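You operate a simulated robot arm through the tools that you are given. There is no shell and no other tool.

The job below is to be done with a simulated two-armed robot. You get a single attempt, and the scene is never put back.

JOB
Take the long block from the top of the desk and leave it in the inside of the crate of white brushes. Shut the desk drawer. Take the white tray and put it in the inside of the crate of white brushes. Stack the green oval block from the inside of the lined blue crate by the cream machine on top of the beige oval block. Put the 15 mm spacer from the inside of the crate of grey brushes on the brown block there and the 25 mm spacer on the top of the beige cabinet. Stack the carton labelled "clips" from the inside of the top crate behind the lined crate on top of the carton marked "bands". Switch the red compressor switch off. Fetch the polish bar from the loading bed and stand it in the inside of the lined dark blue crate. The order is free. Set down upright: polish bar.
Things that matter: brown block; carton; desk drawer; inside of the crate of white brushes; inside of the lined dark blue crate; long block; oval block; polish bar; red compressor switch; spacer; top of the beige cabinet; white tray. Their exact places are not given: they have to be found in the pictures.

It is judged by the outcome, as a careful person would: the job done as asked, and still so three seconds after it is handed in. It fails if anything else is knocked over, pushed out of place, dropped, spilled or broken.

ROBOT AND FRAMES
Two 7-joint arms with four-finger grippers on one trunk, on a base that drives. Base frame: it is fixed to the floor where the robot stands at the start and does not move with it; the origin is under the middle of the robot, x ahead of it, y to its left, z up; the surface under the hand at the start is at about z = 760. Lengths are in mm, angles in rad, forces in N, time in s.
The left shoulder is at the start at [40, 181, 1130], the right one opposite. With the tool pointing down near the work surface each hand reaches from about 300 to 840 mm from the robot's upright axis, wherever it stands, measured 20 degrees to its own side. Places, roughly: brown block (15x6x3 cm) [-3500, 1600, 600]; carton [-4250, 2000, 1000]; desk drawer [400, 0, 600]; inside of the crate of white brushes [-3000, 200, 1000]; inside of the lined dark blue crate [-8000, 100, 800]; long block (12x6x3 cm) [500, 100, 800]; oval block [-2500, 1750, 1000]; polish bar [-7000, 2250, 1000]; red compressor switch [-14900, -2400, 900]; spacer [-3500, 1750, 500]; top of the beige cabinet [-6500, -1800, 800]; white tray (15x14x4 cm) [-1100, 100, 900]. Payload 3.67 kg a hand.
The tool frame of a hand sits at the grasp point between the pads (the TCP): z along the fingers, y along the line on which they close. The tips reach 28 mm beyond it. The gripper opens to 112 mm. The gripper's body begins 73 mm behind the TCP.
Orientation is that of the tool frame in the base frame, as [roll, pitch, yaw] about the fixed x, y, z axes, in that order (R = Rz(yaw) Ry(pitch) Rx(roll)). With the fingers straight down and closing along the base's y, the tool's x points along the base's -x, its y along +y and its z along -z.

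CONTROLS
- The arms move only by the tool send_rows. It takes "left_targets", "right_targets" or both (then of equal length, played together; a hand with none holds still); each is a list of rows, each an object (a shift or turn left out is 0, a gripper value left out holds the last) with "xyz": the shift along the tool's x, y, z in units of 50 mm (1.0 is 50 mm), a list of three; "dr": the turn, a rotation vector about the tool's x, y, z in units of 8 degrees (1.0 is 8 degrees), a list of three; "grip": the finger opening in mm, from 0 to 112. In form: [{"xyz": [dx, dy, dz], "dr": [wx, wy, wz], "grip": grip}, ...]. A call has 1 to 20 rows; each row shifts and turns the commanded pose from where the row before left it, along the tool's axes as they then stand. A call with a number of a shift or a turn outside -1 to 1 is refused whole. Each row takes 0.2 s and may step no farther than 50 mm and 0.15 rad from the row before; otherwise, or with a gripper value out of range, the whole call is refused. Where a pose cannot be reached the arm comes as near as it can. A force on the tool above 40 N (or 10 N above the force at the start of the call, whichever is more), or a blocked arm, ends the call early, and 0.2 s more pass. The fingers move at their own pace and stop on an object; they squeeze with about 26 N. The grip force told is the motor's: it shows also when the fingers shut on nothing. Time passes only in rows, and 0.2 s behind the last, so rows that do not move let the fingers close. The reply holds the time, the measured pose of the TCP, the force on the tool along the base axes, the opening and the grip force, in the units named above and with some noise, with the torque about the TCP (base axes, N m) and any sound that the robot's microphone picked up.
- Cameras (640 x 400 px; columns grow to the right, rows downward): "scene" is now at [63.4, 63.3, 1315.4]; the picture's right is [0.94, -0.34, -0.00], its down [-0.29, -0.80, -0.53] and it looks along [0.18, 0.50, -0.85] (base axes); focal length 214 px, centre (320, 200). "left" rides on the left gripper at [60, 18, -104] in its tool frame; the picture's right is [-0.29, 0.96, 0.00], its down [-0.80, -0.24, -0.55] and it looks along [-0.53, -0.16, 0.83] (tool axes); focal length 234 px, centre (320, 200). "right" rides on the right gripper at [60, -18, -104] in its tool frame; the picture's right is [0.29, 0.96, 0.00], its down [-0.80, 0.24, -0.55] and it looks along [-0.53, 0.16, 0.83] (tool axes); focal length 234 px, centre (320, 200).
- grab_frame(camera): a new picture of that camera. It takes no simulated time.
- lift_body(by): slides the trunk up (or, below 0, down) by that many mm; the arms and the scene camera ride with it, the base frame stays. It gives what a move gives, with no picture.
- drive_base(legs): drives the robot by 1 to 6 legs, each [ahead, left, turn to the left] in mm, mm and rad, along the robot's own axes; the way and the turn of a leg run together, so that a leg with both is an arc; at most 1500 mm and 3.142 rad a leg. The arms and the cameras ride along, it lands a little off, and it stops where it bumps. It gives what a move gives.
- head_to(pan, tilt): turns the head with the scene camera to pan (to the left, within 1.501 rad either way) and tilt (down, from -0.506 to 1.204), counted from straight ahead of the robot. It gives what a move gives.
- point_at(camera, pixels): for up to 12 pixels [column, row] of the newest picture of that camera ("zoom" is the newest enlarged one), the place [x, y, z] in the base frame of the surface seen there, good to about 2 mm, but the place of the scene camera against the robot may be out by one fixed shift of up to 25 mm in any direction. It takes no simulated time.
- zoom(camera, box): a new picture of the part [left, top, right, bottom] of that camera's present view, enlarged. It takes no simulated time.
- finish_job(): hands the job in; it is judged then, once.

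Open the grippers and draw the arms clear of the work before you hand the job in, unless the task says otherwise.

The tools are called after "Emit:" as name(argument=value, ...) on one line, values as JSON. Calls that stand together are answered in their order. send_rows: Moves the arms, as the interface text tells. Its arguments: {"type":"object","properties":{"left_targets":{"type":"array","items":{"type":"object","properties":{"xyz":{"type":"array","items":{"type":"number"}},"dr":{"type":"array","items":{"type":"number"}},"grip":{"type":"number"}}}},"right_targets":{"type":"array","items":{"type":"object","properties":{"xyz":{"type":"array","items":{"type":"number"}},"dr":{"type":"array","items":{"type":"number"}},"grip":{"type":"number"}}}}},"required":[]} The other tools are called the same way: lift_body (by) slides the trunk up or down; drive_base (legs) drives the base; head_to (pan, tilt) turns the head that bears the scene camera; grab_frame (camera) takes a picture; point_at (camera, pixels) gives the place of the surface under pixels of a picture; zoom (camera, box) takes an enlarged picture of a part of a camera's view; finish_job () hands the job in.

At the start:

```text
t: 0.0
left_eef_pos: [352.2, 544.7, 1177.4]
left_ee_rot: [-3.141, 0.001, -3.141]
left_contact_force: [-0.4, 0.8, 0.6]
left_wrist_torque: [-0.04, 0.01, 0.0]
left_opening: 112.1
left_grip_force: 0.0
right_eef_pos: [421.8, 71.7, 1249.8]
right_ee_rot: [-3.141, -0.001, -3.14]
right_contact_force: [0.3, -1.2, 1.1]
right_wrist_torque: [0.04, 0.02, 0.02]
right_opening: 112.1
right_grip_force: 0.1
trunk travel left (down, up): [-250.0, 264.0]
robot x, y, heading: [0.9, 0.0, -0.0]
head pan, tilt: [1.22, 1.011]
```

scene: 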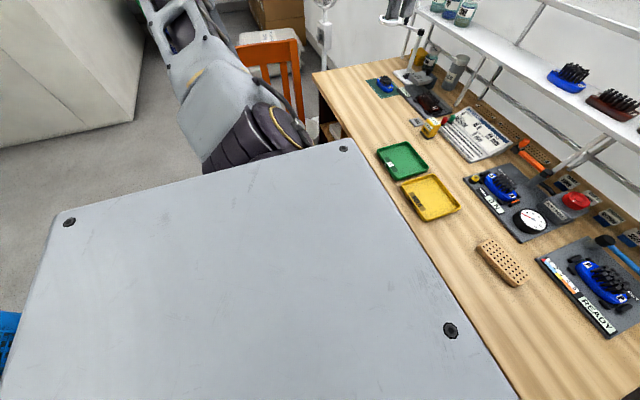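
right: 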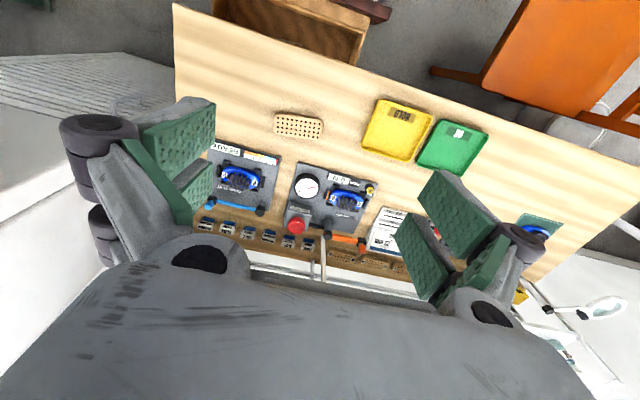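
left: 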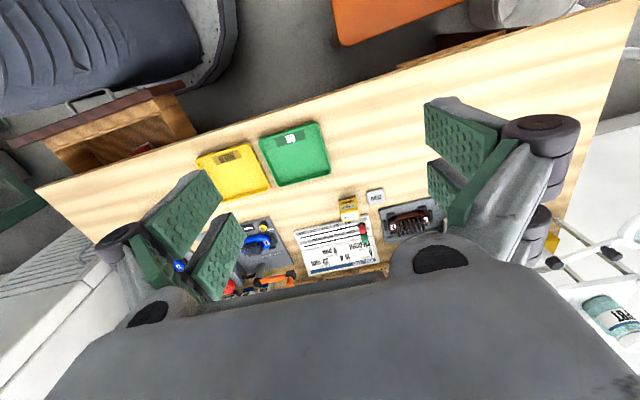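

I start by looking at the desk ahead with the head camera; the long block with holes appears at about (503,262) in the scene picture.

Emit:
head_to(pan=0.0, tilt=0.9)

Emit:
grab_frame(camera="scene")

```text
t: 1.4
left_eef_pos: [352.1, 544.9, 1178.0]
left_ee_rot: [3.141, -0.001, 3.141]
left_contact_force: [-0.4, 0.0, 0.2]
left_wrist_torque: [-0.02, 0.01, 0.02]
left_opening: 111.8
left_grip_force: 0.0
right_eef_pos: [422.1, 72.5, 1250.1]
right_ee_rot: [3.141, 0.001, -3.141]
right_contact_force: [-0.2, -0.8, -1.0]
right_wrist_torque: [-0.01, 0.0, 0.02]
right_opening: 112.0
right_grip_force: 0.1
trunk travel left (down, up): [-250.0, 264.0]
robot x, y, heading: [3.3, -1.9, 0.0]
head pan, tilt: [0.0, 0.901]
```

```text
taken
```

scene: 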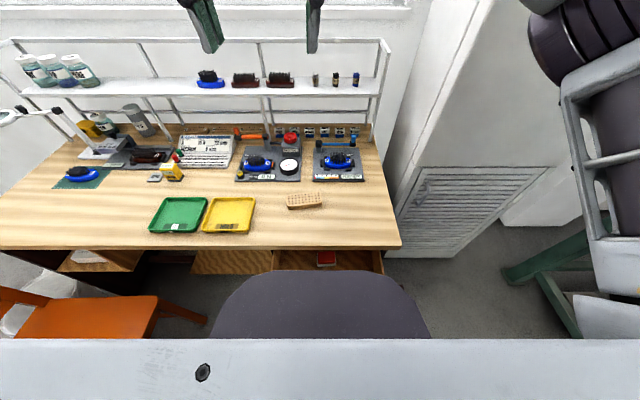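

The desk shows the long perforated block at (304,201) and an open drawer at (325,262). I read several points to locate them.

Emit:
point_at(camera="scene", pixels=[[290, 198], [319, 194], [322, 205], [290, 208], [304, 201], [330, 245], [325, 258], [275, 262], [380, 262], [328, 270], [320, 300], [398, 248]])

Emit:
zoom(camera="scene", box=[240, 170, 420, 290])

```text
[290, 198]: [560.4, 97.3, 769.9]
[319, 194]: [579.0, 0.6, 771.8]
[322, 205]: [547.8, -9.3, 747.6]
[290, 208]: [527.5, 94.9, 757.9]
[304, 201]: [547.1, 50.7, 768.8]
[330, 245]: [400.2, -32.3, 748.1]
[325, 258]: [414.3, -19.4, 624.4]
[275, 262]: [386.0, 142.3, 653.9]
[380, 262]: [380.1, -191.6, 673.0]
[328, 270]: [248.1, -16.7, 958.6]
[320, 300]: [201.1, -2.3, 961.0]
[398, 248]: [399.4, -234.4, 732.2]
```

```text
3.33 times, centred on (330, 230) of scene
```

zoom: 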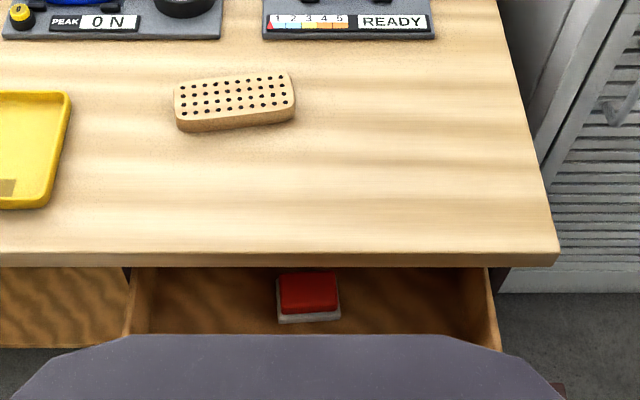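

The block lies around (547,45,770). Now I find the drawer front in the left wrist picture, where the handle appeared near (90,100).

Emit:
grab_frame(camera="left")

Emit:
grab_frame(camera="right")

Emit:
point_at(camera="left", pixels=[[90, 97], [72, 108], [5, 150], [185, 85], [120, 125], [180, 120], [90, 180]])

Emit:
point_at(camera="right", pixels=[[275, 116], [322, 121], [320, 140], [277, 134], [298, 126], [350, 8], [230, 10], [345, 55]])

```text
taken
```

left: 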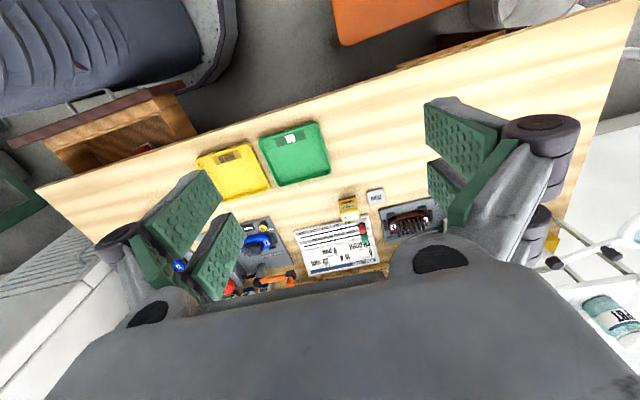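

```text
taken
```

right: 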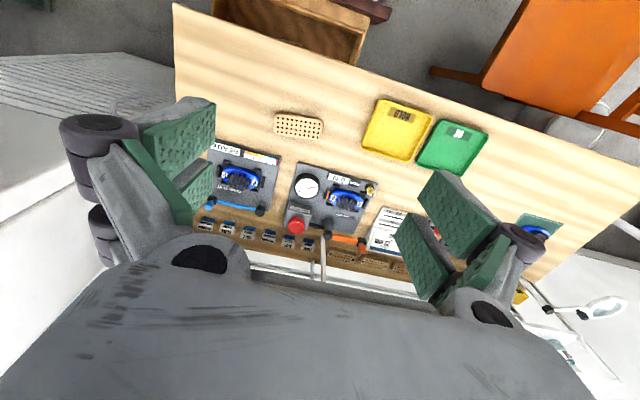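

```text
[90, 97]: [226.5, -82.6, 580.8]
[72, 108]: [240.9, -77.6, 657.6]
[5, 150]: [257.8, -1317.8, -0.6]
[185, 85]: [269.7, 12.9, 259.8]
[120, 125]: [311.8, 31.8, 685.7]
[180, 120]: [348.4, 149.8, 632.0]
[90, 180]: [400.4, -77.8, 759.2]
```

```text
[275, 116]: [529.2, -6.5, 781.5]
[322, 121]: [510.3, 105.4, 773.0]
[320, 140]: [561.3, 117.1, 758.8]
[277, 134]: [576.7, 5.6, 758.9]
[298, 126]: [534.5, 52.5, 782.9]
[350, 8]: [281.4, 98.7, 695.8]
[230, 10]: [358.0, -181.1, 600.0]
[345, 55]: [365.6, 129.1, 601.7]
```

The wrist pictures put the desk top at z≈759 and the block near (547,52), long axis about 10° off y; the scene camera reads about 11 mm low. I turn the right hand so that it closes along x and go above the block.

Emit:
send_rows(right_targets=[{"dr": [0, 0, 0.994]}, {"dr": [0, 0, 0.994]}, {"dr": [0, 0, 0.994]}, {"dr": [0, 0, 0.994]}, {"dr": [0, 0, 0.994]}, {"dr": [0, 0, 0.994]}, {"dr": [0, 0, 0.994]}, {"dr": [0, 0, 0.994]}, {"dr": [0, 0, 0.994]}, {"dr": [0, 0, 0.994]}, {"xyz": [-0.106, 0.299, 0.875]}, {"xyz": [-0.106, 0.299, 0.875]}, {"xyz": [-0.106, 0.299, 0.875]}, {"xyz": [-0.106, 0.299, 0.875]}, {"xyz": [-0.106, 0.299, 0.875]}, {"xyz": [-0.106, 0.299, 0.875]}, {"xyz": [-0.106, 0.299, 0.875]}, {"xyz": [-0.106, 0.299, 0.875], "grip": 100}])

Emit:
grab_frame(camera="right")

Emit:
grab_frame(camera="scene")

```text
t: 5.2
left_eef_pos: [353.3, 544.8, 1177.0]
left_ee_rot: [-3.141, -0.001, -3.141]
left_contact_force: [1.1, -0.4, 0.7]
left_wrist_torque: [0.03, -0.02, 0.03]
left_opening: 111.9
left_grip_force: 0.1
right_eef_pos: [547.6, 52.2, 900.2]
right_ee_rot: [-3.141, 0.001, 1.755]
right_contact_force: [0.4, -0.9, 0.2]
right_wrist_torque: [0.0, -0.01, -0.05]
right_opening: 99.8
right_grip_force: 0.0
trunk travel left (down, up): [-250.0, 264.0]
robot x, y, heading: [-1.3, -3.6, -0.0]
head pan, tilt: [0.0, 0.901]
```

```text
taken
```

right: 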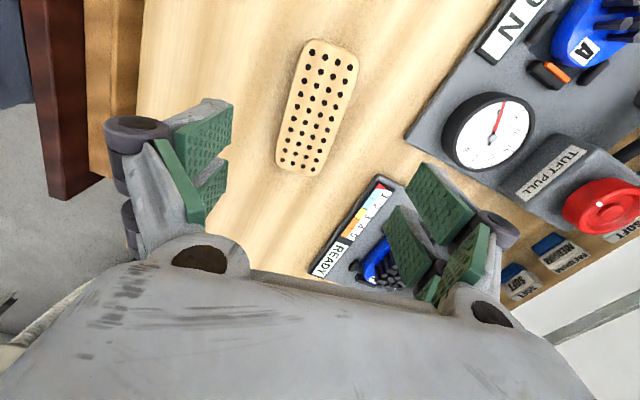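

```text
taken
```

scene: 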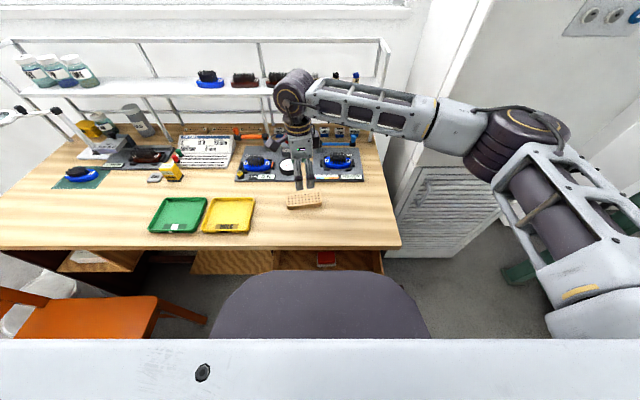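

The block now shows from (315,45) to (298,170) in the right picture. I read its edge points for the exact pose.

Emit:
point_at(camera="right", pixels=[[310, 42], [352, 55], [356, 65], [303, 60], [322, 168], [310, 172], [280, 158], [278, 165], [315, 107], [40, 100], [100, 90], [200, 60]])

```text
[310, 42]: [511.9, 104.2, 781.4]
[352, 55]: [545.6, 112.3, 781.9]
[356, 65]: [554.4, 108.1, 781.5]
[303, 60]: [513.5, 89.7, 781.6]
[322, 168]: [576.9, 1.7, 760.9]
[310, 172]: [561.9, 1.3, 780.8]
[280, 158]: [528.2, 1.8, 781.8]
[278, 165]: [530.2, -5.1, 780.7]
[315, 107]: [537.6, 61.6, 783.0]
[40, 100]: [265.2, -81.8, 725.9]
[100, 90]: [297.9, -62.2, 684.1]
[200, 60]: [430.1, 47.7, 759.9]
```

I refine the block's width by reading points on its left and right edges at mid-length.

Emit:
zoom(camera="right", box=[230, 20, 410, 200])

Emit:
point_at(camera="right", pixels=[[291, 107], [294, 107], [338, 115], [341, 115], [344, 115], [335, 115], [315, 40], [340, 45], [295, 172], [305, 173]])

```text
2.22 times, centred on (320, 110) of right
```

zoom: 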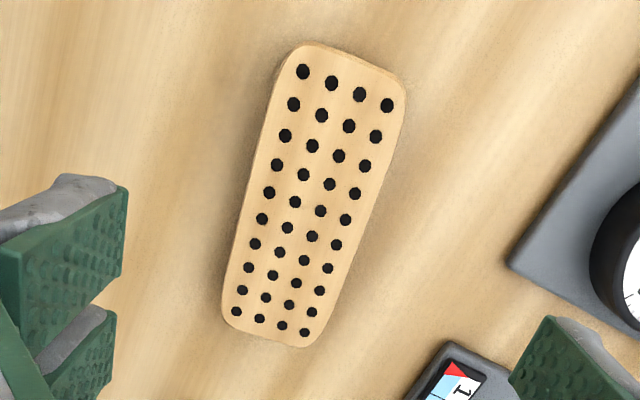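

```text
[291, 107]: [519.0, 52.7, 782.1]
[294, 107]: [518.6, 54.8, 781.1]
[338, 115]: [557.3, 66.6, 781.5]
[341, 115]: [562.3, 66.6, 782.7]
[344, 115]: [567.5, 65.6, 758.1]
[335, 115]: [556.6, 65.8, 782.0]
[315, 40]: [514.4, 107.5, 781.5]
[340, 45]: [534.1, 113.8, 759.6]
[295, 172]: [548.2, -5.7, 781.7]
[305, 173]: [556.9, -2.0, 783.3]
```

The block is about 47 mm wide, centred near (542.5,52.5) with its top at z≈782. I lower the hand to z≈791 (tips just above the desk) and close.

Emit:
send_rows(right_targets=[{"xyz": [0.024, -0.097, 0.8]}, {"xyz": [0, 0, 0.8]}, {"xyz": [0, 0, 0.4]}, {"xyz": [0, 0, 0.18]}, {"xyz": [0, 0, 0]}, {"grip": 30}, {"grip": 20}, {"grip": 20}, {"grip": 20}])

Emit:
grab_frame(camera="right")

```text
t: 7.2
left_eef_pos: [351.2, 544.7, 1176.7]
left_ee_rot: [-3.141, -0.001, 3.141]
left_contact_force: [-0.2, -0.3, -0.8]
left_wrist_torque: [0.01, 0.0, -0.04]
left_opening: 112.1
left_grip_force: 0.0
right_eef_pos: [545.0, 52.9, 790.7]
right_ee_rot: [3.141, 0.0, 1.752]
right_contact_force: [-0.2, 0.1, 0.9]
right_wrist_torque: [-0.01, 0.0, 0.02]
right_opening: 51.0
right_grip_force: 26.0
trunk travel left (down, up): [-250.0, 264.0]
robot x, y, heading: [3.5, 3.0, -0.002]
head pan, tilt: [0.0, 0.901]
```

```text
taken
```

right: 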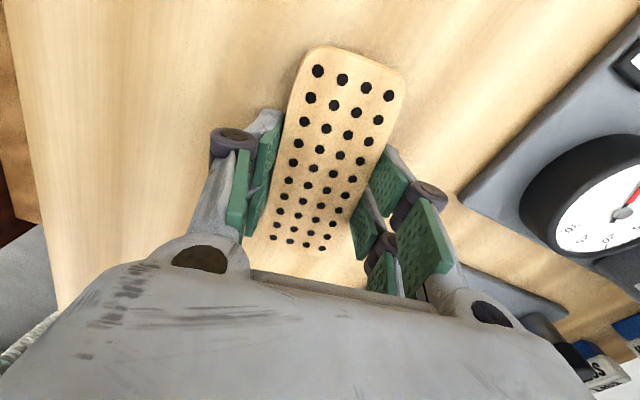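

The block is held (opening 51, force 26 N). I lift it clear and draw the right hand back, then look around behind the robot.

Emit:
send_rows(right_targets=[{"xyz": [0, 0, -0.5]}, {"xyz": [0, 0, -1]}, {"xyz": [0, 0, -1]}, {"xyz": [0, 0, -1]}, {"xyz": [0, 0, -1]}, {"xyz": [0, 0, -1]}, {"xyz": [-0.5, -0.8, 0]}, {"xyz": [-0.5, -0.8, 0]}, {"xyz": [-0.5, -0.8, 0]}, {"xyz": [-0.8, -0.3, 0]}, {"xyz": [-0.9, 0, 0]}, {"xyz": [-0.9, 0, 0]}])

Emit:
head_to(pan=1.5, tilt=0.3)

Emit:
grab_frame(camera="scene")

Emit:
head_to(pan=-1.5, tilt=0.3)

Emit:
grab_frame(camera="scene")

```text
t: 9.8
left_eef_pos: [352.4, 542.7, 1178.4]
left_ee_rot: [3.14, 0.001, -3.141]
left_contact_force: [0.5, 0.3, 0.0]
left_wrist_torque: [0.07, -0.03, 0.01]
left_opening: 112.3
left_grip_force: 0.1
right_eef_pos: [444.2, -177.3, 1065.7]
right_ee_rot: [-3.14, 0.0, 1.754]
right_contact_force: [0.3, -0.4, -0.8]
right_wrist_torque: [-0.01, -0.04, 0.0]
right_opening: 51.0
right_grip_force: 25.9
trunk travel left (down, up): [-250.0, 264.0]
robot x, y, heading: [0.5, -0.8, 0.002]
head pan, tilt: [0.0, 0.901]
```

```text
t: 11.4
left_eef_pos: [352.5, 546.0, 1178.3]
left_ee_rot: [-3.141, 0.0, -3.141]
left_contact_force: [-1.0, -0.3, 0.0]
left_wrist_torque: [0.0, -0.02, 0.01]
left_opening: 111.9
left_grip_force: 0.0
right_eef_pos: [445.6, -174.6, 1065.9]
right_ee_rot: [-3.141, 0.001, 1.754]
right_contact_force: [0.0, 0.8, -0.8]
right_wrist_torque: [0.01, 0.01, -0.03]
right_opening: 51.0
right_grip_force: 26.4
trunk travel left (down, up): [-250.0, 264.0]
robot x, y, heading: [0.1, 0.8, 0.003]
head pan, tilt: [1.499, 0.3]
```

```text
taken
```

scene: 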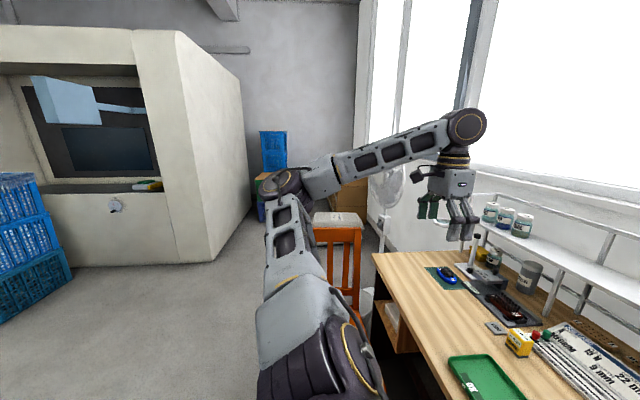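

```text
t: 14.0
left_eef_pos: [351.8, 544.8, 1177.9]
left_ee_rot: [-3.142, 0.001, 3.141]
left_contact_force: [0.4, 0.7, -0.2]
left_wrist_torque: [-0.04, 0.0, 0.03]
left_opening: 112.0
left_grip_force: 0.0
right_eef_pos: [444.8, -173.3, 1066.4]
right_ee_rot: [3.14, -0.002, 1.754]
right_contact_force: [-1.2, 0.2, -0.7]
right_wrist_torque: [-0.02, 0.01, 0.01]
right_opening: 50.8
right_grip_force: 25.8
trunk travel left (down, up): [-250.0, 264.0]
robot x, y, heading: [2.7, 2.8, -0.004]
head pan, tilt: [-1.499, 0.3]
```

```text
taken
```

scene: 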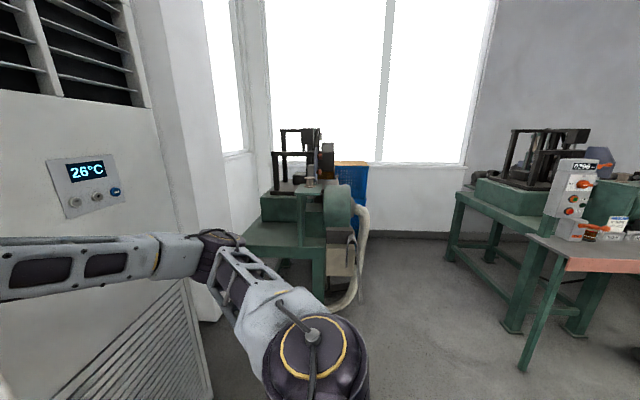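

I check distances of the nearby furniture: the orange-topped table at (560,250) on the right and the cabinet beside the right arm.

Emit:
point_at(camera="scene", pixels=[[535, 240], [600, 265], [636, 270], [620, 220], [330, 300], [190, 320], [120, 240], [600, 360], [520, 350]])

Emit:
grab_frame(camera="left")

```text
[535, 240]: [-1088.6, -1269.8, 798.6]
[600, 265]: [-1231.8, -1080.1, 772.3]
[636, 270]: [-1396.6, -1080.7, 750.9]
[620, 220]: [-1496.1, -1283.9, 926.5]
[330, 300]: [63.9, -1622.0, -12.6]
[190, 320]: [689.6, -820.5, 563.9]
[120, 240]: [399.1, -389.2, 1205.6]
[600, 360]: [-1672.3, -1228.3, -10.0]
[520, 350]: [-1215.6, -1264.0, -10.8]
```

```text
taken
```

left: 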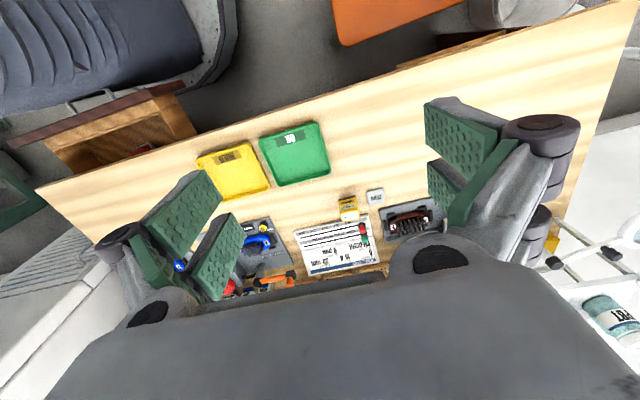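

I measure the robot's own body and base seen at the top-left of the left picture, along with the drawer front edge.

Emit:
point_at(camera="left", pixels=[[228, 60], [205, 75], [150, 60], [180, 20], [60, 95], [100, 110], [40, 130], [180, 88], [75, 97], [112, 92], [25, 145], [195, 85]])

```text
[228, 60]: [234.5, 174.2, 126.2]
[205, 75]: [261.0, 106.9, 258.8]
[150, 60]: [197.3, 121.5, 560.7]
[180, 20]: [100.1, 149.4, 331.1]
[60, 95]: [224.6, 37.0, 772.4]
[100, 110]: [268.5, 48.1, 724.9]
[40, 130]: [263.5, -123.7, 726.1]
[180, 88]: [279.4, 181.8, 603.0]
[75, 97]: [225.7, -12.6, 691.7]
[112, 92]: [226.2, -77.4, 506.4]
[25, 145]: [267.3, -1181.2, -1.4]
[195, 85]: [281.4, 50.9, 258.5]
```

Base front reaches x≈280 and the drawer front face is near x≈262 with top z≈725. I back off 200 mm, turn left about 1 rad and look behind before going farther.

Emit:
drive_base(legs=[[-200, 0, 0], [0, 0, 1.0]])

Emit:
head_to(pan=1.5, tilt=0.4)

Emit:
grab_frame(camera="scene")

```text
t: 18.4
left_eef_pos: [-457.0, 594.6, 1177.8]
left_ee_rot: [-3.141, 0.0, -2.158]
left_contact_force: [0.1, -0.2, 0.6]
left_wrist_torque: [0.01, -0.02, -0.03]
left_opening: 111.8
left_grip_force: 0.0
right_eef_pos: [194.1, 275.0, 1065.9]
right_ee_rot: [-3.142, -0.001, 2.738]
right_contact_force: [0.3, 0.1, -1.0]
right_wrist_torque: [0.01, 0.01, -0.02]
right_opening: 51.1
right_grip_force: 26.1
trunk travel left (down, up): [-250.0, 264.0]
robot x, y, heading: [-196.5, -3.1, 0.983]
head pan, tilt: [-1.499, 0.3]
```

```text
t: 21.0
left_eef_pos: [-456.3, 594.5, 1177.6]
left_ee_rot: [-3.141, 0.002, -2.159]
left_contact_force: [0.7, 0.1, 0.0]
left_wrist_torque: [0.01, 0.04, 0.02]
left_opening: 112.2
left_grip_force: 0.1
right_eef_pos: [194.1, 273.1, 1066.8]
right_ee_rot: [-3.141, 0.0, 2.739]
right_contact_force: [-0.6, -0.4, -0.5]
right_wrist_torque: [0.0, 0.01, 0.02]
right_opening: 51.2
right_grip_force: 26.3
trunk travel left (down, up): [-250.0, 264.0]
robot x, y, heading: [-198.4, -2.0, 0.983]
head pan, tilt: [1.499, 0.4]
```

```text
taken
```

scene: 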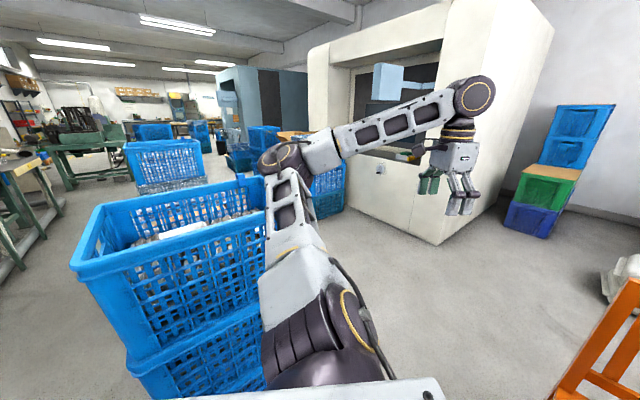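

Behind stand stacked blue crates, the near one with brushes and probably the white tray at (185,228). I measure its extents.

Emit:
point_at(camera="scene", pixels=[[78, 265], [245, 180], [100, 207], [185, 228], [128, 360], [265, 220], [150, 240], [240, 380], [160, 150], [205, 165], [130, 185], [320, 190]])

Emit:
zoom(camera="scene", box=[60, 120, 360, 310])

```text
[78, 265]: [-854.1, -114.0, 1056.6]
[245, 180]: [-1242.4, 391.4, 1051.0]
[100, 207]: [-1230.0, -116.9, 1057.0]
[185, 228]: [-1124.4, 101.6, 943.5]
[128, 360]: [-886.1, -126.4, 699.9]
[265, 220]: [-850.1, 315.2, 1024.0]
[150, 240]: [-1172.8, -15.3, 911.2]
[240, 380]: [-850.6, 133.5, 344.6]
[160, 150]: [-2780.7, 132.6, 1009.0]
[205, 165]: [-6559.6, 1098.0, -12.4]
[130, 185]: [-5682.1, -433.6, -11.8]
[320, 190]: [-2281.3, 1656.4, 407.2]
```

```text
2.11 times, centred on (210, 215) of scene
```

zoom: 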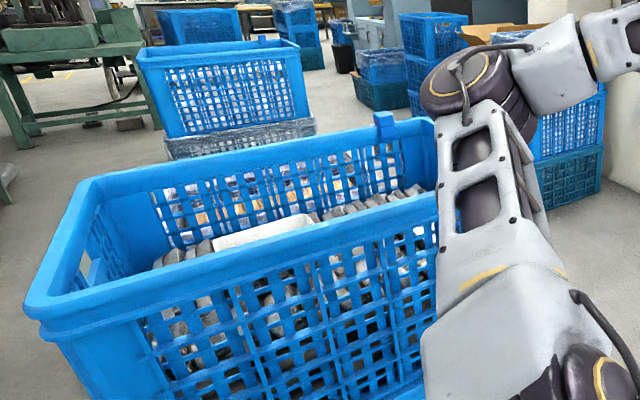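

The crate behind occupies x −850…−1240, y −115…390, rim about z 1060, white tray inside at (−1124,101,943). First I turn back to the desk to shut the drawer with the left hand.

Emit:
drive_base(legs=[[0, 0, -0.983], [-60, 0, 0]])

Emit:
head_to(pan=0.0, tilt=0.9)

Emit:
grab_frame(camera="scene")

```text
t: 24.7
left_eef_pos: [94.9, 544.9, 1177.5]
left_ee_rot: [-3.142, 0.001, 3.14]
left_contact_force: [0.0, 0.3, 0.2]
left_wrist_torque: [-0.01, -0.06, 0.01]
left_opening: 112.0
left_grip_force: 0.1
right_eef_pos: [186.3, -174.8, 1067.4]
right_ee_rot: [-3.141, 0.0, 1.755]
right_contact_force: [0.1, -0.1, -0.1]
right_wrist_torque: [-0.01, -0.03, 0.01]
right_opening: 51.1
right_grip_force: 26.4
trunk travel left (down, up): [-250.0, 264.0]
robot x, y, heading: [-260.1, -0.9, -0.003]
head pan, tilt: [1.499, 0.4]
```

```text
t: 26.3
left_eef_pos: [95.1, 545.6, 1179.2]
left_ee_rot: [3.142, 0.001, 3.139]
left_contact_force: [0.0, 0.2, -0.4]
left_wrist_torque: [0.03, 0.03, -0.01]
left_opening: 112.1
left_grip_force: 0.0
right_eef_pos: [187.8, -174.4, 1066.1]
right_ee_rot: [3.14, 0.0, 1.755]
right_contact_force: [0.4, -0.4, -1.2]
right_wrist_torque: [-0.01, 0.01, -0.03]
right_opening: 51.2
right_grip_force: 26.3
trunk travel left (down, up): [-250.0, 264.0]
robot x, y, heading: [-255.4, 4.6, -0.001]
head pan, tilt: [0.0, 0.901]
```

```text
taken
```

scene: 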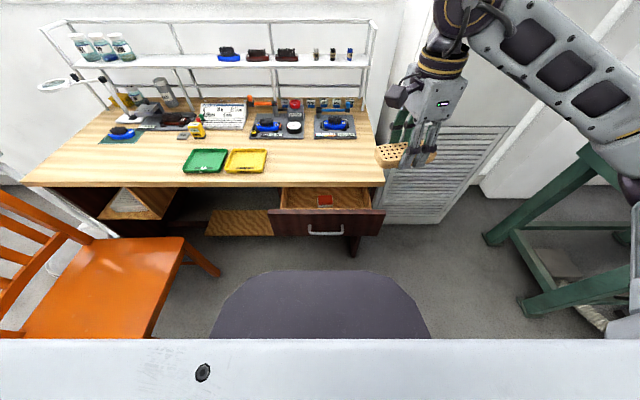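

Now the drawer front is visible at (270–385, 210–235) with the handle at (325,231). I measure it.

Emit:
point_at(camera="scene", pixels=[[270, 212], [384, 212], [325, 213], [290, 222], [360, 222], [325, 224], [325, 232], [310, 226], [342, 226], [272, 233], [350, 250], [240, 230]])

Emit:
zoom(camera="scene", box=[200, 160, 420, 290])

```text
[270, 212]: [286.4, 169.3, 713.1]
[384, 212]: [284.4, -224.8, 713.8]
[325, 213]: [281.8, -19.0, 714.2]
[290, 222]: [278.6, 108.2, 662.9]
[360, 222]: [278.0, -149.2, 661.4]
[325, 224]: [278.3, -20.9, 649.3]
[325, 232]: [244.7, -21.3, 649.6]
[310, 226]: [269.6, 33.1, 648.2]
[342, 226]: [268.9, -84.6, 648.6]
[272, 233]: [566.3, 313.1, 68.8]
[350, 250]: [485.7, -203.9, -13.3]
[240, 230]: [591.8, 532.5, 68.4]
```

```text
2.91 times, centred on (310, 225) of scene
```

zoom: 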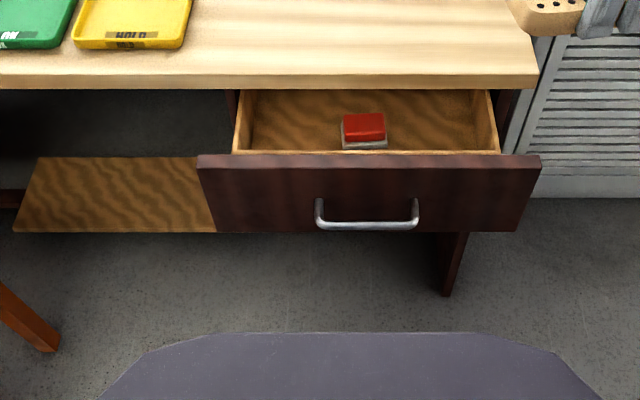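

The drawer face is near x≈267 (true), z 625–725, centred at y≈−25, handle at z≈660. I close the left fingers and turn the left hand to point straight ahead.

Emit:
send_rows(left_targets=[{"xyz": [-0.9, 0, 0], "grip": 0}, {"xyz": [-0.9, 0, 0]}, {"dr": [0, -0.9375, 0]}, {"dr": [0, -0.9375, 0]}, {"dr": [0, -0.9375, 0]}, {"dr": [0, -0.9375, 0]}, {"dr": [0, -0.9375, 0]}, {"dr": [0, -0.9375, 0]}, {"dr": [0, -0.9375, 0]}, {"dr": [0, -0.9375, 0]}, {"dr": [0, -0.9375, 0]}, {"dr": [0, -0.9375, 0]}, {"dr": [0, -0.9375, 0]}, {"dr": [0, -0.9375, 0]}])

Emit:
lift_body(by=-150)

Emit:
grab_frame(camera="scene")

```text
t: 29.3
left_eef_pos: [185.2, 545.5, 1178.2]
left_ee_rot: [0.711, 1.567, 0.711]
left_contact_force: [0.3, 0.0, -0.9]
left_wrist_torque: [0.02, -0.03, -0.01]
left_opening: 0.0
left_grip_force: 25.9
right_eef_pos: [188.4, -174.6, 1066.6]
right_ee_rot: [-3.141, 0.0, 1.754]
right_contact_force: [0.0, -0.1, -1.6]
right_wrist_torque: [0.0, -0.02, 0.01]
right_opening: 51.0
right_grip_force: 25.9
trunk travel left (down, up): [-250.0, 264.0]
robot x, y, heading: [-256.8, -2.1, -0.003]
head pan, tilt: [0.0, 0.901]
```

```text
t: 31.1
left_eef_pos: [185.6, 543.9, 1027.6]
left_ee_rot: [1.258, 1.57, 1.256]
left_contact_force: [-0.8, 0.6, -0.1]
left_wrist_torque: [-0.02, 0.01, 0.03]
left_opening: 0.0
left_grip_force: 25.9
right_eef_pos: [187.5, -174.3, 915.1]
right_ee_rot: [-3.141, -0.001, 1.754]
right_contact_force: [0.6, -1.0, -0.6]
right_wrist_torque: [-0.03, 0.04, -0.01]
right_opening: 51.3
right_grip_force: 25.8
trunk travel left (down, up): [-100.0, 414.0]
robot x, y, heading: [-257.3, 3.1, -0.002]
head pan, tilt: [0.0, 0.901]
```

```text
taken
```

scene: 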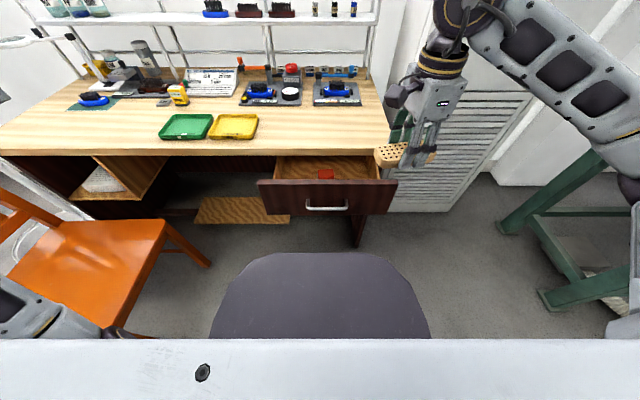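

I check the chair position against the left elbow before swinging the left hand in toward the drawer.

Emit:
point_at(camera="scene", pixels=[[5, 195], [20, 300], [160, 225], [120, 320], [40, 310], [90, 335], [5, 330], [325, 182], [325, 208], [60, 230]])

Emit:
head_to(pan=0.9, tilt=0.7)

Emit:
grab_frame(camera="scene")

```text
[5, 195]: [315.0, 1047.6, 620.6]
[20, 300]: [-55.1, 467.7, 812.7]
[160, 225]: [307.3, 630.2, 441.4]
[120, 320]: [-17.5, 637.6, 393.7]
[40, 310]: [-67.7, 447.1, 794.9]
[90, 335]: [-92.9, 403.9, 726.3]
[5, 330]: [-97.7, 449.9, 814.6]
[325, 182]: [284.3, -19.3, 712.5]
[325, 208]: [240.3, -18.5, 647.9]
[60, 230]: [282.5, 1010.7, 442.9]
```

```text
t: 32.3
left_eef_pos: [186.0, 545.2, 1026.3]
left_ee_rot: [-1.519, 1.57, -1.52]
left_contact_force: [0.0, -0.6, -0.2]
left_wrist_torque: [0.0, 0.04, 0.0]
left_opening: 0.0
left_grip_force: 25.9
right_eef_pos: [188.7, -174.7, 915.7]
right_ee_rot: [-3.141, 0.0, 1.756]
right_contact_force: [0.9, -0.9, -0.6]
right_wrist_torque: [0.04, -0.01, 0.03]
right_opening: 51.1
right_grip_force: 25.8
trunk travel left (down, up): [-100.0, 414.0]
robot x, y, heading: [-256.9, 3.4, -0.004]
head pan, tilt: [0.901, 0.7]
```

```text
taken
```

scene: 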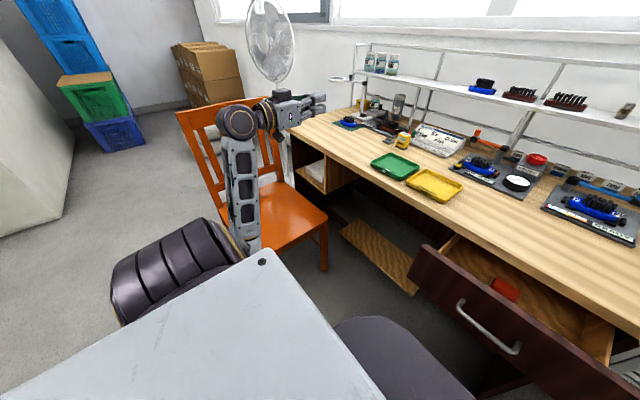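

The chair is clear of the left elbow. I bring the left hand over to (180,−25,692) in front of the drawer face, while raising the right hand slightly out of the way.

Emit:
send_rows(left_targets=[{"xyz": [0.4786, -0.814, -0.02]}, {"xyz": [0.4786, -0.814, -0.02]}, {"xyz": [0.4786, -0.814, -0.02]}, {"xyz": [0.4786, -0.814, -0.02]}, {"xyz": [0.4786, -0.814, -0.02]}, {"xyz": [0.4786, -0.814, -0.02]}, {"xyz": [0.4786, -0.814, -0.02]}, {"xyz": [0.4786, -0.814, -0.02]}, {"xyz": [0.4786, -0.814, -0.02]}, {"xyz": [0.4786, -0.814, -0.02]}, {"xyz": [0.4786, -0.814, -0.02]}, {"xyz": [0.4786, -0.814, -0.02]}, {"xyz": [0.4786, -0.814, -0.02]}, {"xyz": [0.4786, -0.814, -0.02]}], right_targets=[{"xyz": [-0.2, 0, -0.5]}, {"xyz": [-0.2, 0, -0.5]}, {"xyz": [-0.2, 0, -0.5]}, {"xyz": [-0.2, 0, -0.5]}, {}, {}, {}, {}, {}, {}, {}, {}, {}, {}])

Emit:
head_to(pan=0.0, tilt=0.9)

Emit:
grab_frame(camera="scene")

```text
t: 34.6
left_eef_pos: [253.8, 189.4, 757.2]
left_ee_rot: [1.477, 1.402, 1.403]
left_contact_force: [0.0, 0.7, -0.9]
left_wrist_torque: [0.0, -0.02, 0.0]
left_opening: 0.2
left_grip_force: 25.8
left hand out of reach, approached as far as the arm can: row 2, 3, 4, 5, 6, 7
right_eef_pos: [195.5, -213.5, 1015.4]
right_ee_rot: [3.141, -0.002, 1.754]
right_contact_force: [-1.2, 0.6, -1.5]
right_wrist_torque: [-0.04, 0.01, -0.01]
right_opening: 50.9
right_grip_force: 25.5
trunk travel left (down, up): [-100.0, 414.0]
robot x, y, heading: [-259.8, 2.6, 0.003]
head pan, tilt: [0.901, 0.7]
stopped in row 11 (left hand): the arm was blocked; the commanded pose is now the measured one
```

```text
t: 35.8
left_eef_pos: [252.5, 187.4, 757.2]
left_ee_rot: [1.482, 1.403, 1.403]
left_contact_force: [0.1, 0.2, -0.8]
left_wrist_torque: [0.0, -0.02, -0.03]
left_opening: 0.1
left_grip_force: 25.5
right_eef_pos: [196.1, -214.9, 1014.4]
right_ee_rot: [3.141, -0.001, 1.754]
right_contact_force: [-0.2, 0.3, -1.1]
right_wrist_torque: [-0.02, -0.03, -0.01]
right_opening: 50.9
right_grip_force: 26.0
trunk travel left (down, up): [-100.0, 414.0]
robot x, y, heading: [-255.4, 0.6, 0.005]
head pan, tilt: [0.0, 0.901]
```

```text
taken
```

scene: 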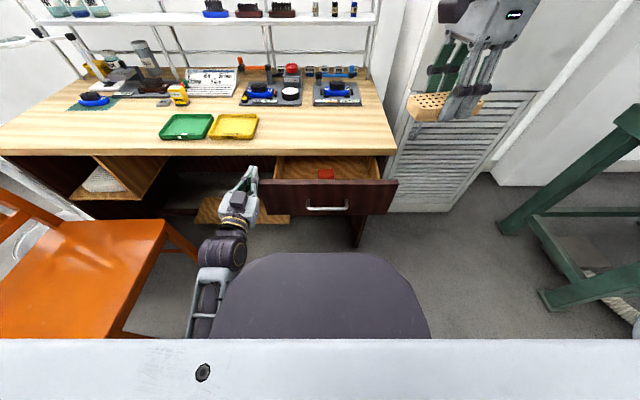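

The left wrist got blocked (force now ~0) close to the trunk, beside the drawer's left edge. I move it left/back a bit and drive the robot back 150 mm for more room.

Emit:
send_rows(left_targets=[{"xyz": [0, 0.8, -0.3]}, {"xyz": [-0.5, 0.8, 0]}])

Emit:
drive_base(legs=[[-150, 0, 0]])

Emit:
grab_frame(camera="scene")

```text
t: 36.4
left_eef_pos: [245.8, 264.1, 792.9]
left_ee_rot: [1.482, 1.406, 1.404]
left_contact_force: [-0.1, 0.3, 0.2]
left_wrist_torque: [-0.02, 0.01, -0.01]
left_opening: 0.5
left_grip_force: 25.9
right_eef_pos: [197.2, -213.8, 1014.3]
right_ee_rot: [3.14, 0.003, 1.754]
right_contact_force: [-0.6, 0.9, -0.4]
right_wrist_torque: [0.01, -0.03, 0.0]
right_opening: 50.9
right_grip_force: 25.8
trunk travel left (down, up): [-100.0, 414.0]
robot x, y, heading: [-260.2, 2.9, -0.004]
head pan, tilt: [0.0, 0.901]
```

```text
t: 37.8
left_eef_pos: [93.2, 263.9, 795.4]
left_ee_rot: [1.471, 1.402, 1.394]
left_contact_force: [-0.5, 0.1, 0.1]
left_wrist_torque: [0.0, -0.01, -0.02]
left_opening: 0.0
left_grip_force: 26.0
right_eef_pos: [44.0, -213.1, 1016.4]
right_ee_rot: [3.139, 0.0, 1.752]
right_contact_force: [-0.9, -0.6, -0.4]
right_wrist_torque: [0.0, -0.06, -0.01]
right_opening: 51.2
right_grip_force: 25.9
trunk travel left (down, up): [-100.0, 414.0]
robot x, y, heading: [-410.0, -0.3, 0.001]
head pan, tilt: [0.0, 0.901]
```

```text
taken
```

scene: 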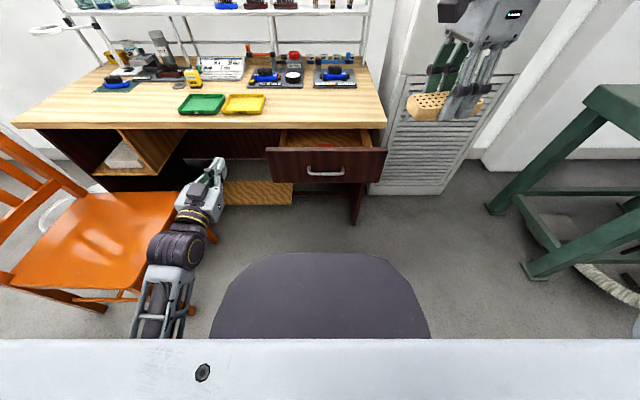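

With more room, I move the left hand right to be in front of the drawer face centre at about (143,−25,692).

Emit:
send_rows(left_targets=[{"xyz": [0.158, -0.85, 0.2]}, {"xyz": [0.158, -0.85, 0.2]}, {"xyz": [0.158, -0.85, 0.2]}, {"xyz": [0.158, -0.85, 0.2]}, {"xyz": [0.158, -0.85, 0.2]}, {"xyz": [0.158, -0.85, 0.2]}, {"xyz": [0.158, -0.85, 0.2]}])

Emit:
grab_frame(camera="scene")

Emit:
grab_frame(camera="left")

```text
t: 38.9
left_eef_pos: [109.3, 191.3, 788.3]
left_ee_rot: [1.222, 1.166, 1.228]
left_contact_force: [0.6, -0.3, -0.4]
left_wrist_torque: [-0.02, -0.01, -0.01]
left_opening: 0.0
left_grip_force: 26.2
right_eef_pos: [44.6, -214.0, 1015.1]
right_ee_rot: [3.141, -0.001, 1.754]
right_contact_force: [0.6, 0.4, -1.0]
right_wrist_torque: [0.0, 0.02, -0.02]
right_opening: 51.2
right_grip_force: 25.6
trunk travel left (down, up): [-100.0, 414.0]
robot x, y, heading: [-410.7, 0.4, -0.002]
head pan, tilt: [0.0, 0.901]
stopped in row 5 (left hand): the arm was blocked; the commanded pose is now the measured one
```

```text
taken
```

scene: 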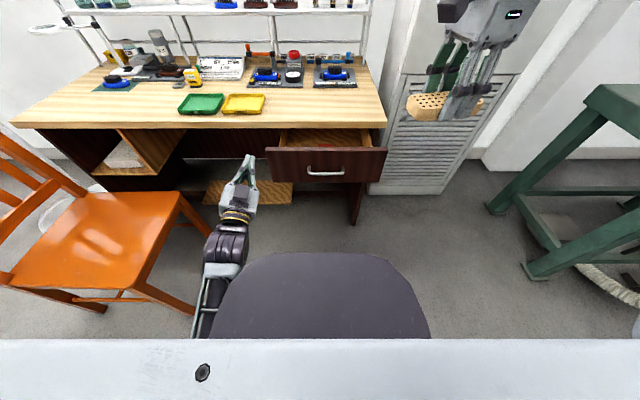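

```text
taken
```

left: 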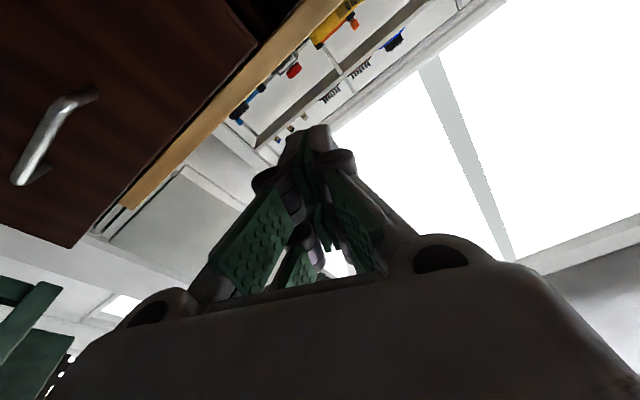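

The forearm pressed against the robot's own chest. I will instead shift the robot right so the drawer is in front of the left shoulder; first I check the clearance on the right.

Emit:
point_at(camera="scene", pixels=[[490, 210], [620, 85], [590, 110], [525, 270], [440, 190], [400, 190], [480, 180], [610, 290]])

Emit:
head_to(pan=-1.2, tilt=0.7)

Emit:
grab_frame(camera="scene")

```text
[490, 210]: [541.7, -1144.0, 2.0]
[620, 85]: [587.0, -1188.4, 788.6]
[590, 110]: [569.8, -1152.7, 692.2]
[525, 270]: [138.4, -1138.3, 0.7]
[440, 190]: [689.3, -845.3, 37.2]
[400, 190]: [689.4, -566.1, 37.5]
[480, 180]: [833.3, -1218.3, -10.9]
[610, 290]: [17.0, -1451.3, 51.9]
```

```text
t: 40.3
left_eef_pos: [109.9, 190.9, 788.4]
left_ee_rot: [1.233, 1.165, 1.243]
left_contact_force: [0.6, 0.4, -0.4]
left_wrist_torque: [0.03, 0.0, -0.01]
left_opening: 0.0
left_grip_force: 26.1
right_eef_pos: [46.0, -213.2, 1014.9]
right_ee_rot: [3.141, 0.0, 1.752]
right_contact_force: [0.2, 0.3, -1.0]
right_wrist_torque: [0.0, -0.01, 0.0]
right_opening: 51.1
right_grip_force: 25.5
trunk travel left (down, up): [-100.0, 414.0]
robot x, y, heading: [-408.9, 2.0, -0.001]
head pan, tilt: [-1.201, 0.7]
```

```text
taken
```

scene: 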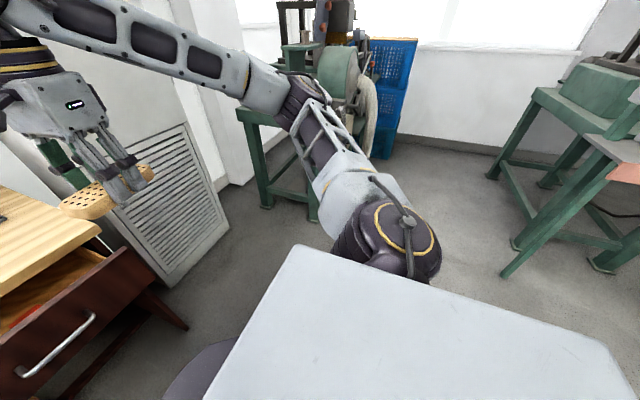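

The right side is free. I pull the left hand 60 mm away from the chest and drive the robot 230 mm to the right.

Emit:
send_rows(left_targets=[{"xyz": [0.225, 0.56, 0]}, {"xyz": [0.225, 0.56, 0]}, {"dr": [0, 0, -0.9]}, {"dr": [0, 0, -0.9]}, {"dr": [0, 0, -0.9]}])

Emit:
drive_base(legs=[[0, -250, 0]])

Emit:
head_to(pan=0.2, tilt=0.85)

Emit:
grab_frame(camera="scene")

```text
t: 41.5
left_eef_pos: [111.6, 248.2, 786.1]
left_ee_rot: [0.028, 1.441, 0.005]
left_contact_force: [0.6, -0.4, -0.6]
left_wrist_torque: [0.0, 0.02, 0.01]
left_opening: 0.1
left_grip_force: 26.0
right_eef_pos: [46.1, -214.6, 1014.8]
right_ee_rot: [-3.141, -0.001, 1.753]
right_contact_force: [-0.3, -0.2, -0.8]
right_wrist_torque: [0.01, 0.01, 0.03]
right_opening: 51.2
right_grip_force: 26.3
trunk travel left (down, up): [-100.0, 414.0]
robot x, y, heading: [-411.2, 1.9, -0.003]
head pan, tilt: [-1.201, 0.7]
```

```text
t: 43.4
left_eef_pos: [111.0, -7.0, 786.0]
left_ee_rot: [0.051, 1.443, 0.027]
left_contact_force: [0.5, -0.4, 0.5]
left_wrist_torque: [0.01, 0.01, 0.02]
left_opening: 0.2
left_grip_force: 26.2
right_eef_pos: [45.1, -468.3, 1015.9]
right_ee_rot: [3.14, -0.003, 1.751]
right_contact_force: [-0.3, -0.2, -2.2]
right_wrist_torque: [0.01, 0.0, 0.01]
right_opening: 51.2
right_grip_force: 26.0
trunk travel left (down, up): [-100.0, 414.0]
robot x, y, heading: [-410.9, -251.3, -0.007]
head pan, tilt: [-1.201, 0.7]
```

```text
t: 44.9
left_eef_pos: [112.5, -4.7, 785.4]
left_ee_rot: [0.045, 1.441, 0.018]
left_contact_force: [-0.5, 0.3, 0.0]
left_wrist_torque: [0.02, -0.02, 0.02]
left_opening: 0.1
left_grip_force: 26.2
right_eef_pos: [44.9, -467.0, 1015.2]
right_ee_rot: [3.141, 0.001, 1.751]
right_contact_force: [0.9, 0.7, -0.9]
right_wrist_torque: [0.01, 0.01, -0.02]
right_opening: 51.4
right_grip_force: 26.4
trunk travel left (down, up): [-100.0, 414.0]
robot x, y, heading: [-411.9, -254.8, -0.002]
head pan, tilt: [0.201, 0.85]
```

```text
taken
```

scene: 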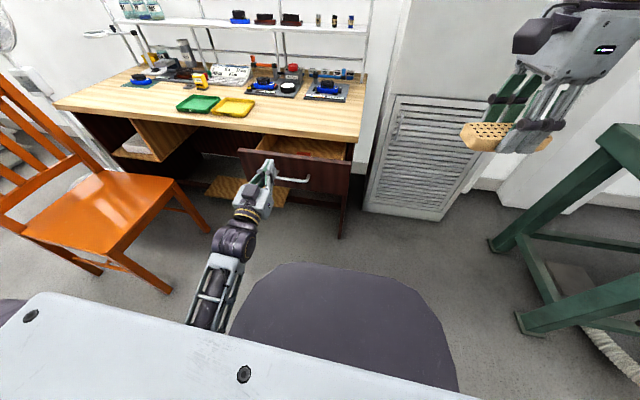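

The left hand is now at (112,−5,785) in front of the drawer. I level it and lower it to z≈692.

Emit:
send_rows(left_targets=[{"xyz": [0.9, -0.15, -0.12]}, {"xyz": [0.9, -0.15, -0.12], "dr": [0, 0.9, 0]}, {}])

Emit:
grab_frame(camera="scene")

Emit:
grab_frame(camera="left")

```text
t: 45.7
left_eef_pos: [111.6, -18.2, 695.1]
left_ee_rot: [1.095, 1.565, 1.07]
left_contact_force: [0.0, 0.0, -0.2]
left_wrist_torque: [-0.01, 0.0, 0.0]
left_opening: 0.2
left_grip_force: 26.0
right_eef_pos: [43.3, -467.9, 1015.4]
right_ee_rot: [3.141, 0.001, 1.753]
right_contact_force: [0.0, -0.6, -1.1]
right_wrist_torque: [0.01, 0.0, 0.02]
right_opening: 51.3
right_grip_force: 26.8
trunk travel left (down, up): [-100.0, 414.0]
robot x, y, heading: [-411.1, -252.9, -0.004]
head pan, tilt: [0.201, 0.85]
```

```text
taken
```

scene: 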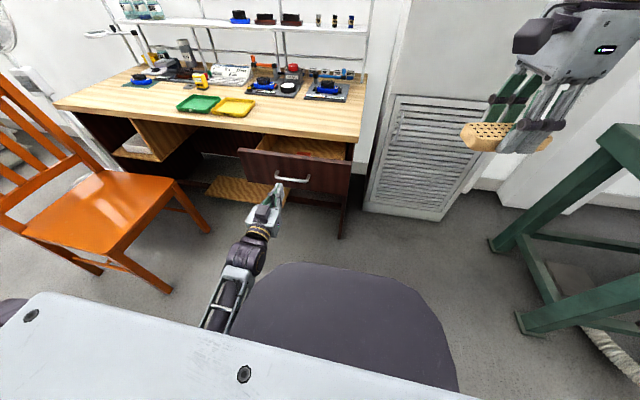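

```text
taken
```

left: 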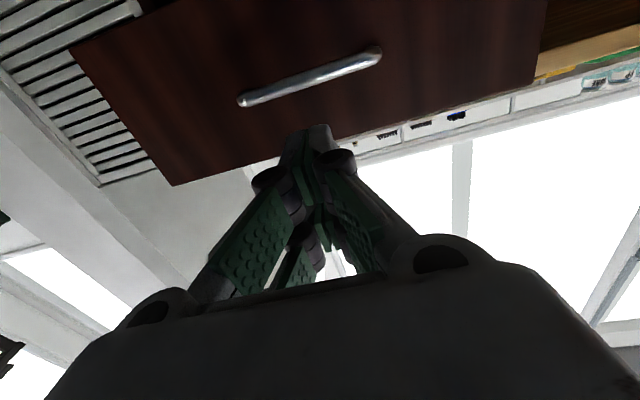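

I verify the drawer face geometry from the left wrist camera (handle at (310,85), panel edges).

Emit:
point_at(camera="left", pixels=[[310, 77], [250, 60], [240, 155], [350, 125], [90, 50], [170, 183], [530, 78], [300, 120]])

```text
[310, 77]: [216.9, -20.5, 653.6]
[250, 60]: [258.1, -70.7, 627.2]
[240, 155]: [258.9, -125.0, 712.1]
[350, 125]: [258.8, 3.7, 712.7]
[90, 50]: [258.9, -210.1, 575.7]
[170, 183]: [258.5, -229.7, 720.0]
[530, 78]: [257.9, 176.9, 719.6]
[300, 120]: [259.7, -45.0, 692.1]
```

The face is at x≈258.5 with top z≈722, handle below z 660. I push straight ahead in moderate steps.

Emit:
send_rows(left_targets=[{"xyz": [0, -0.1, 0.8]}, {"xyz": [0, 0, 0.8]}, {"xyz": [0, 0, 0.6]}, {"xyz": [0, 0, 0.3]}, {"xyz": [0, 0, 0.3]}, {"xyz": [0, 0, 0.3]}, {"xyz": [0, 0, 0.3]}, {"xyz": [0, 0, 0.3]}, {"xyz": [0, 0, 0.3]}])

Emit:
grab_frame(camera="scene")

```text
t: 47.7
left_eef_pos: [311.1, -29.1, 696.1]
left_ee_rot: [1.038, 1.564, 1.012]
left_contact_force: [0.4, -0.7, 0.2]
left_wrist_torque: [0.0, -0.01, -0.01]
left_opening: 0.0
left_grip_force: 25.9
right_eef_pos: [45.4, -467.5, 1014.3]
right_ee_rot: [-3.14, 0.0, 1.751]
right_contact_force: [-0.9, 0.5, -0.9]
right_wrist_torque: [-0.03, 0.01, -0.02]
right_opening: 51.2
right_grip_force: 25.7
trunk travel left (down, up): [-100.0, 414.0]
robot x, y, heading: [-407.4, -253.0, -0.002]
head pan, tilt: [0.201, 0.85]
```

```text
taken
```

scene: 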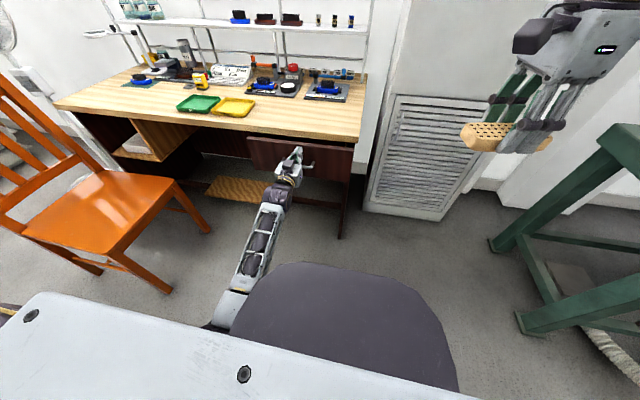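

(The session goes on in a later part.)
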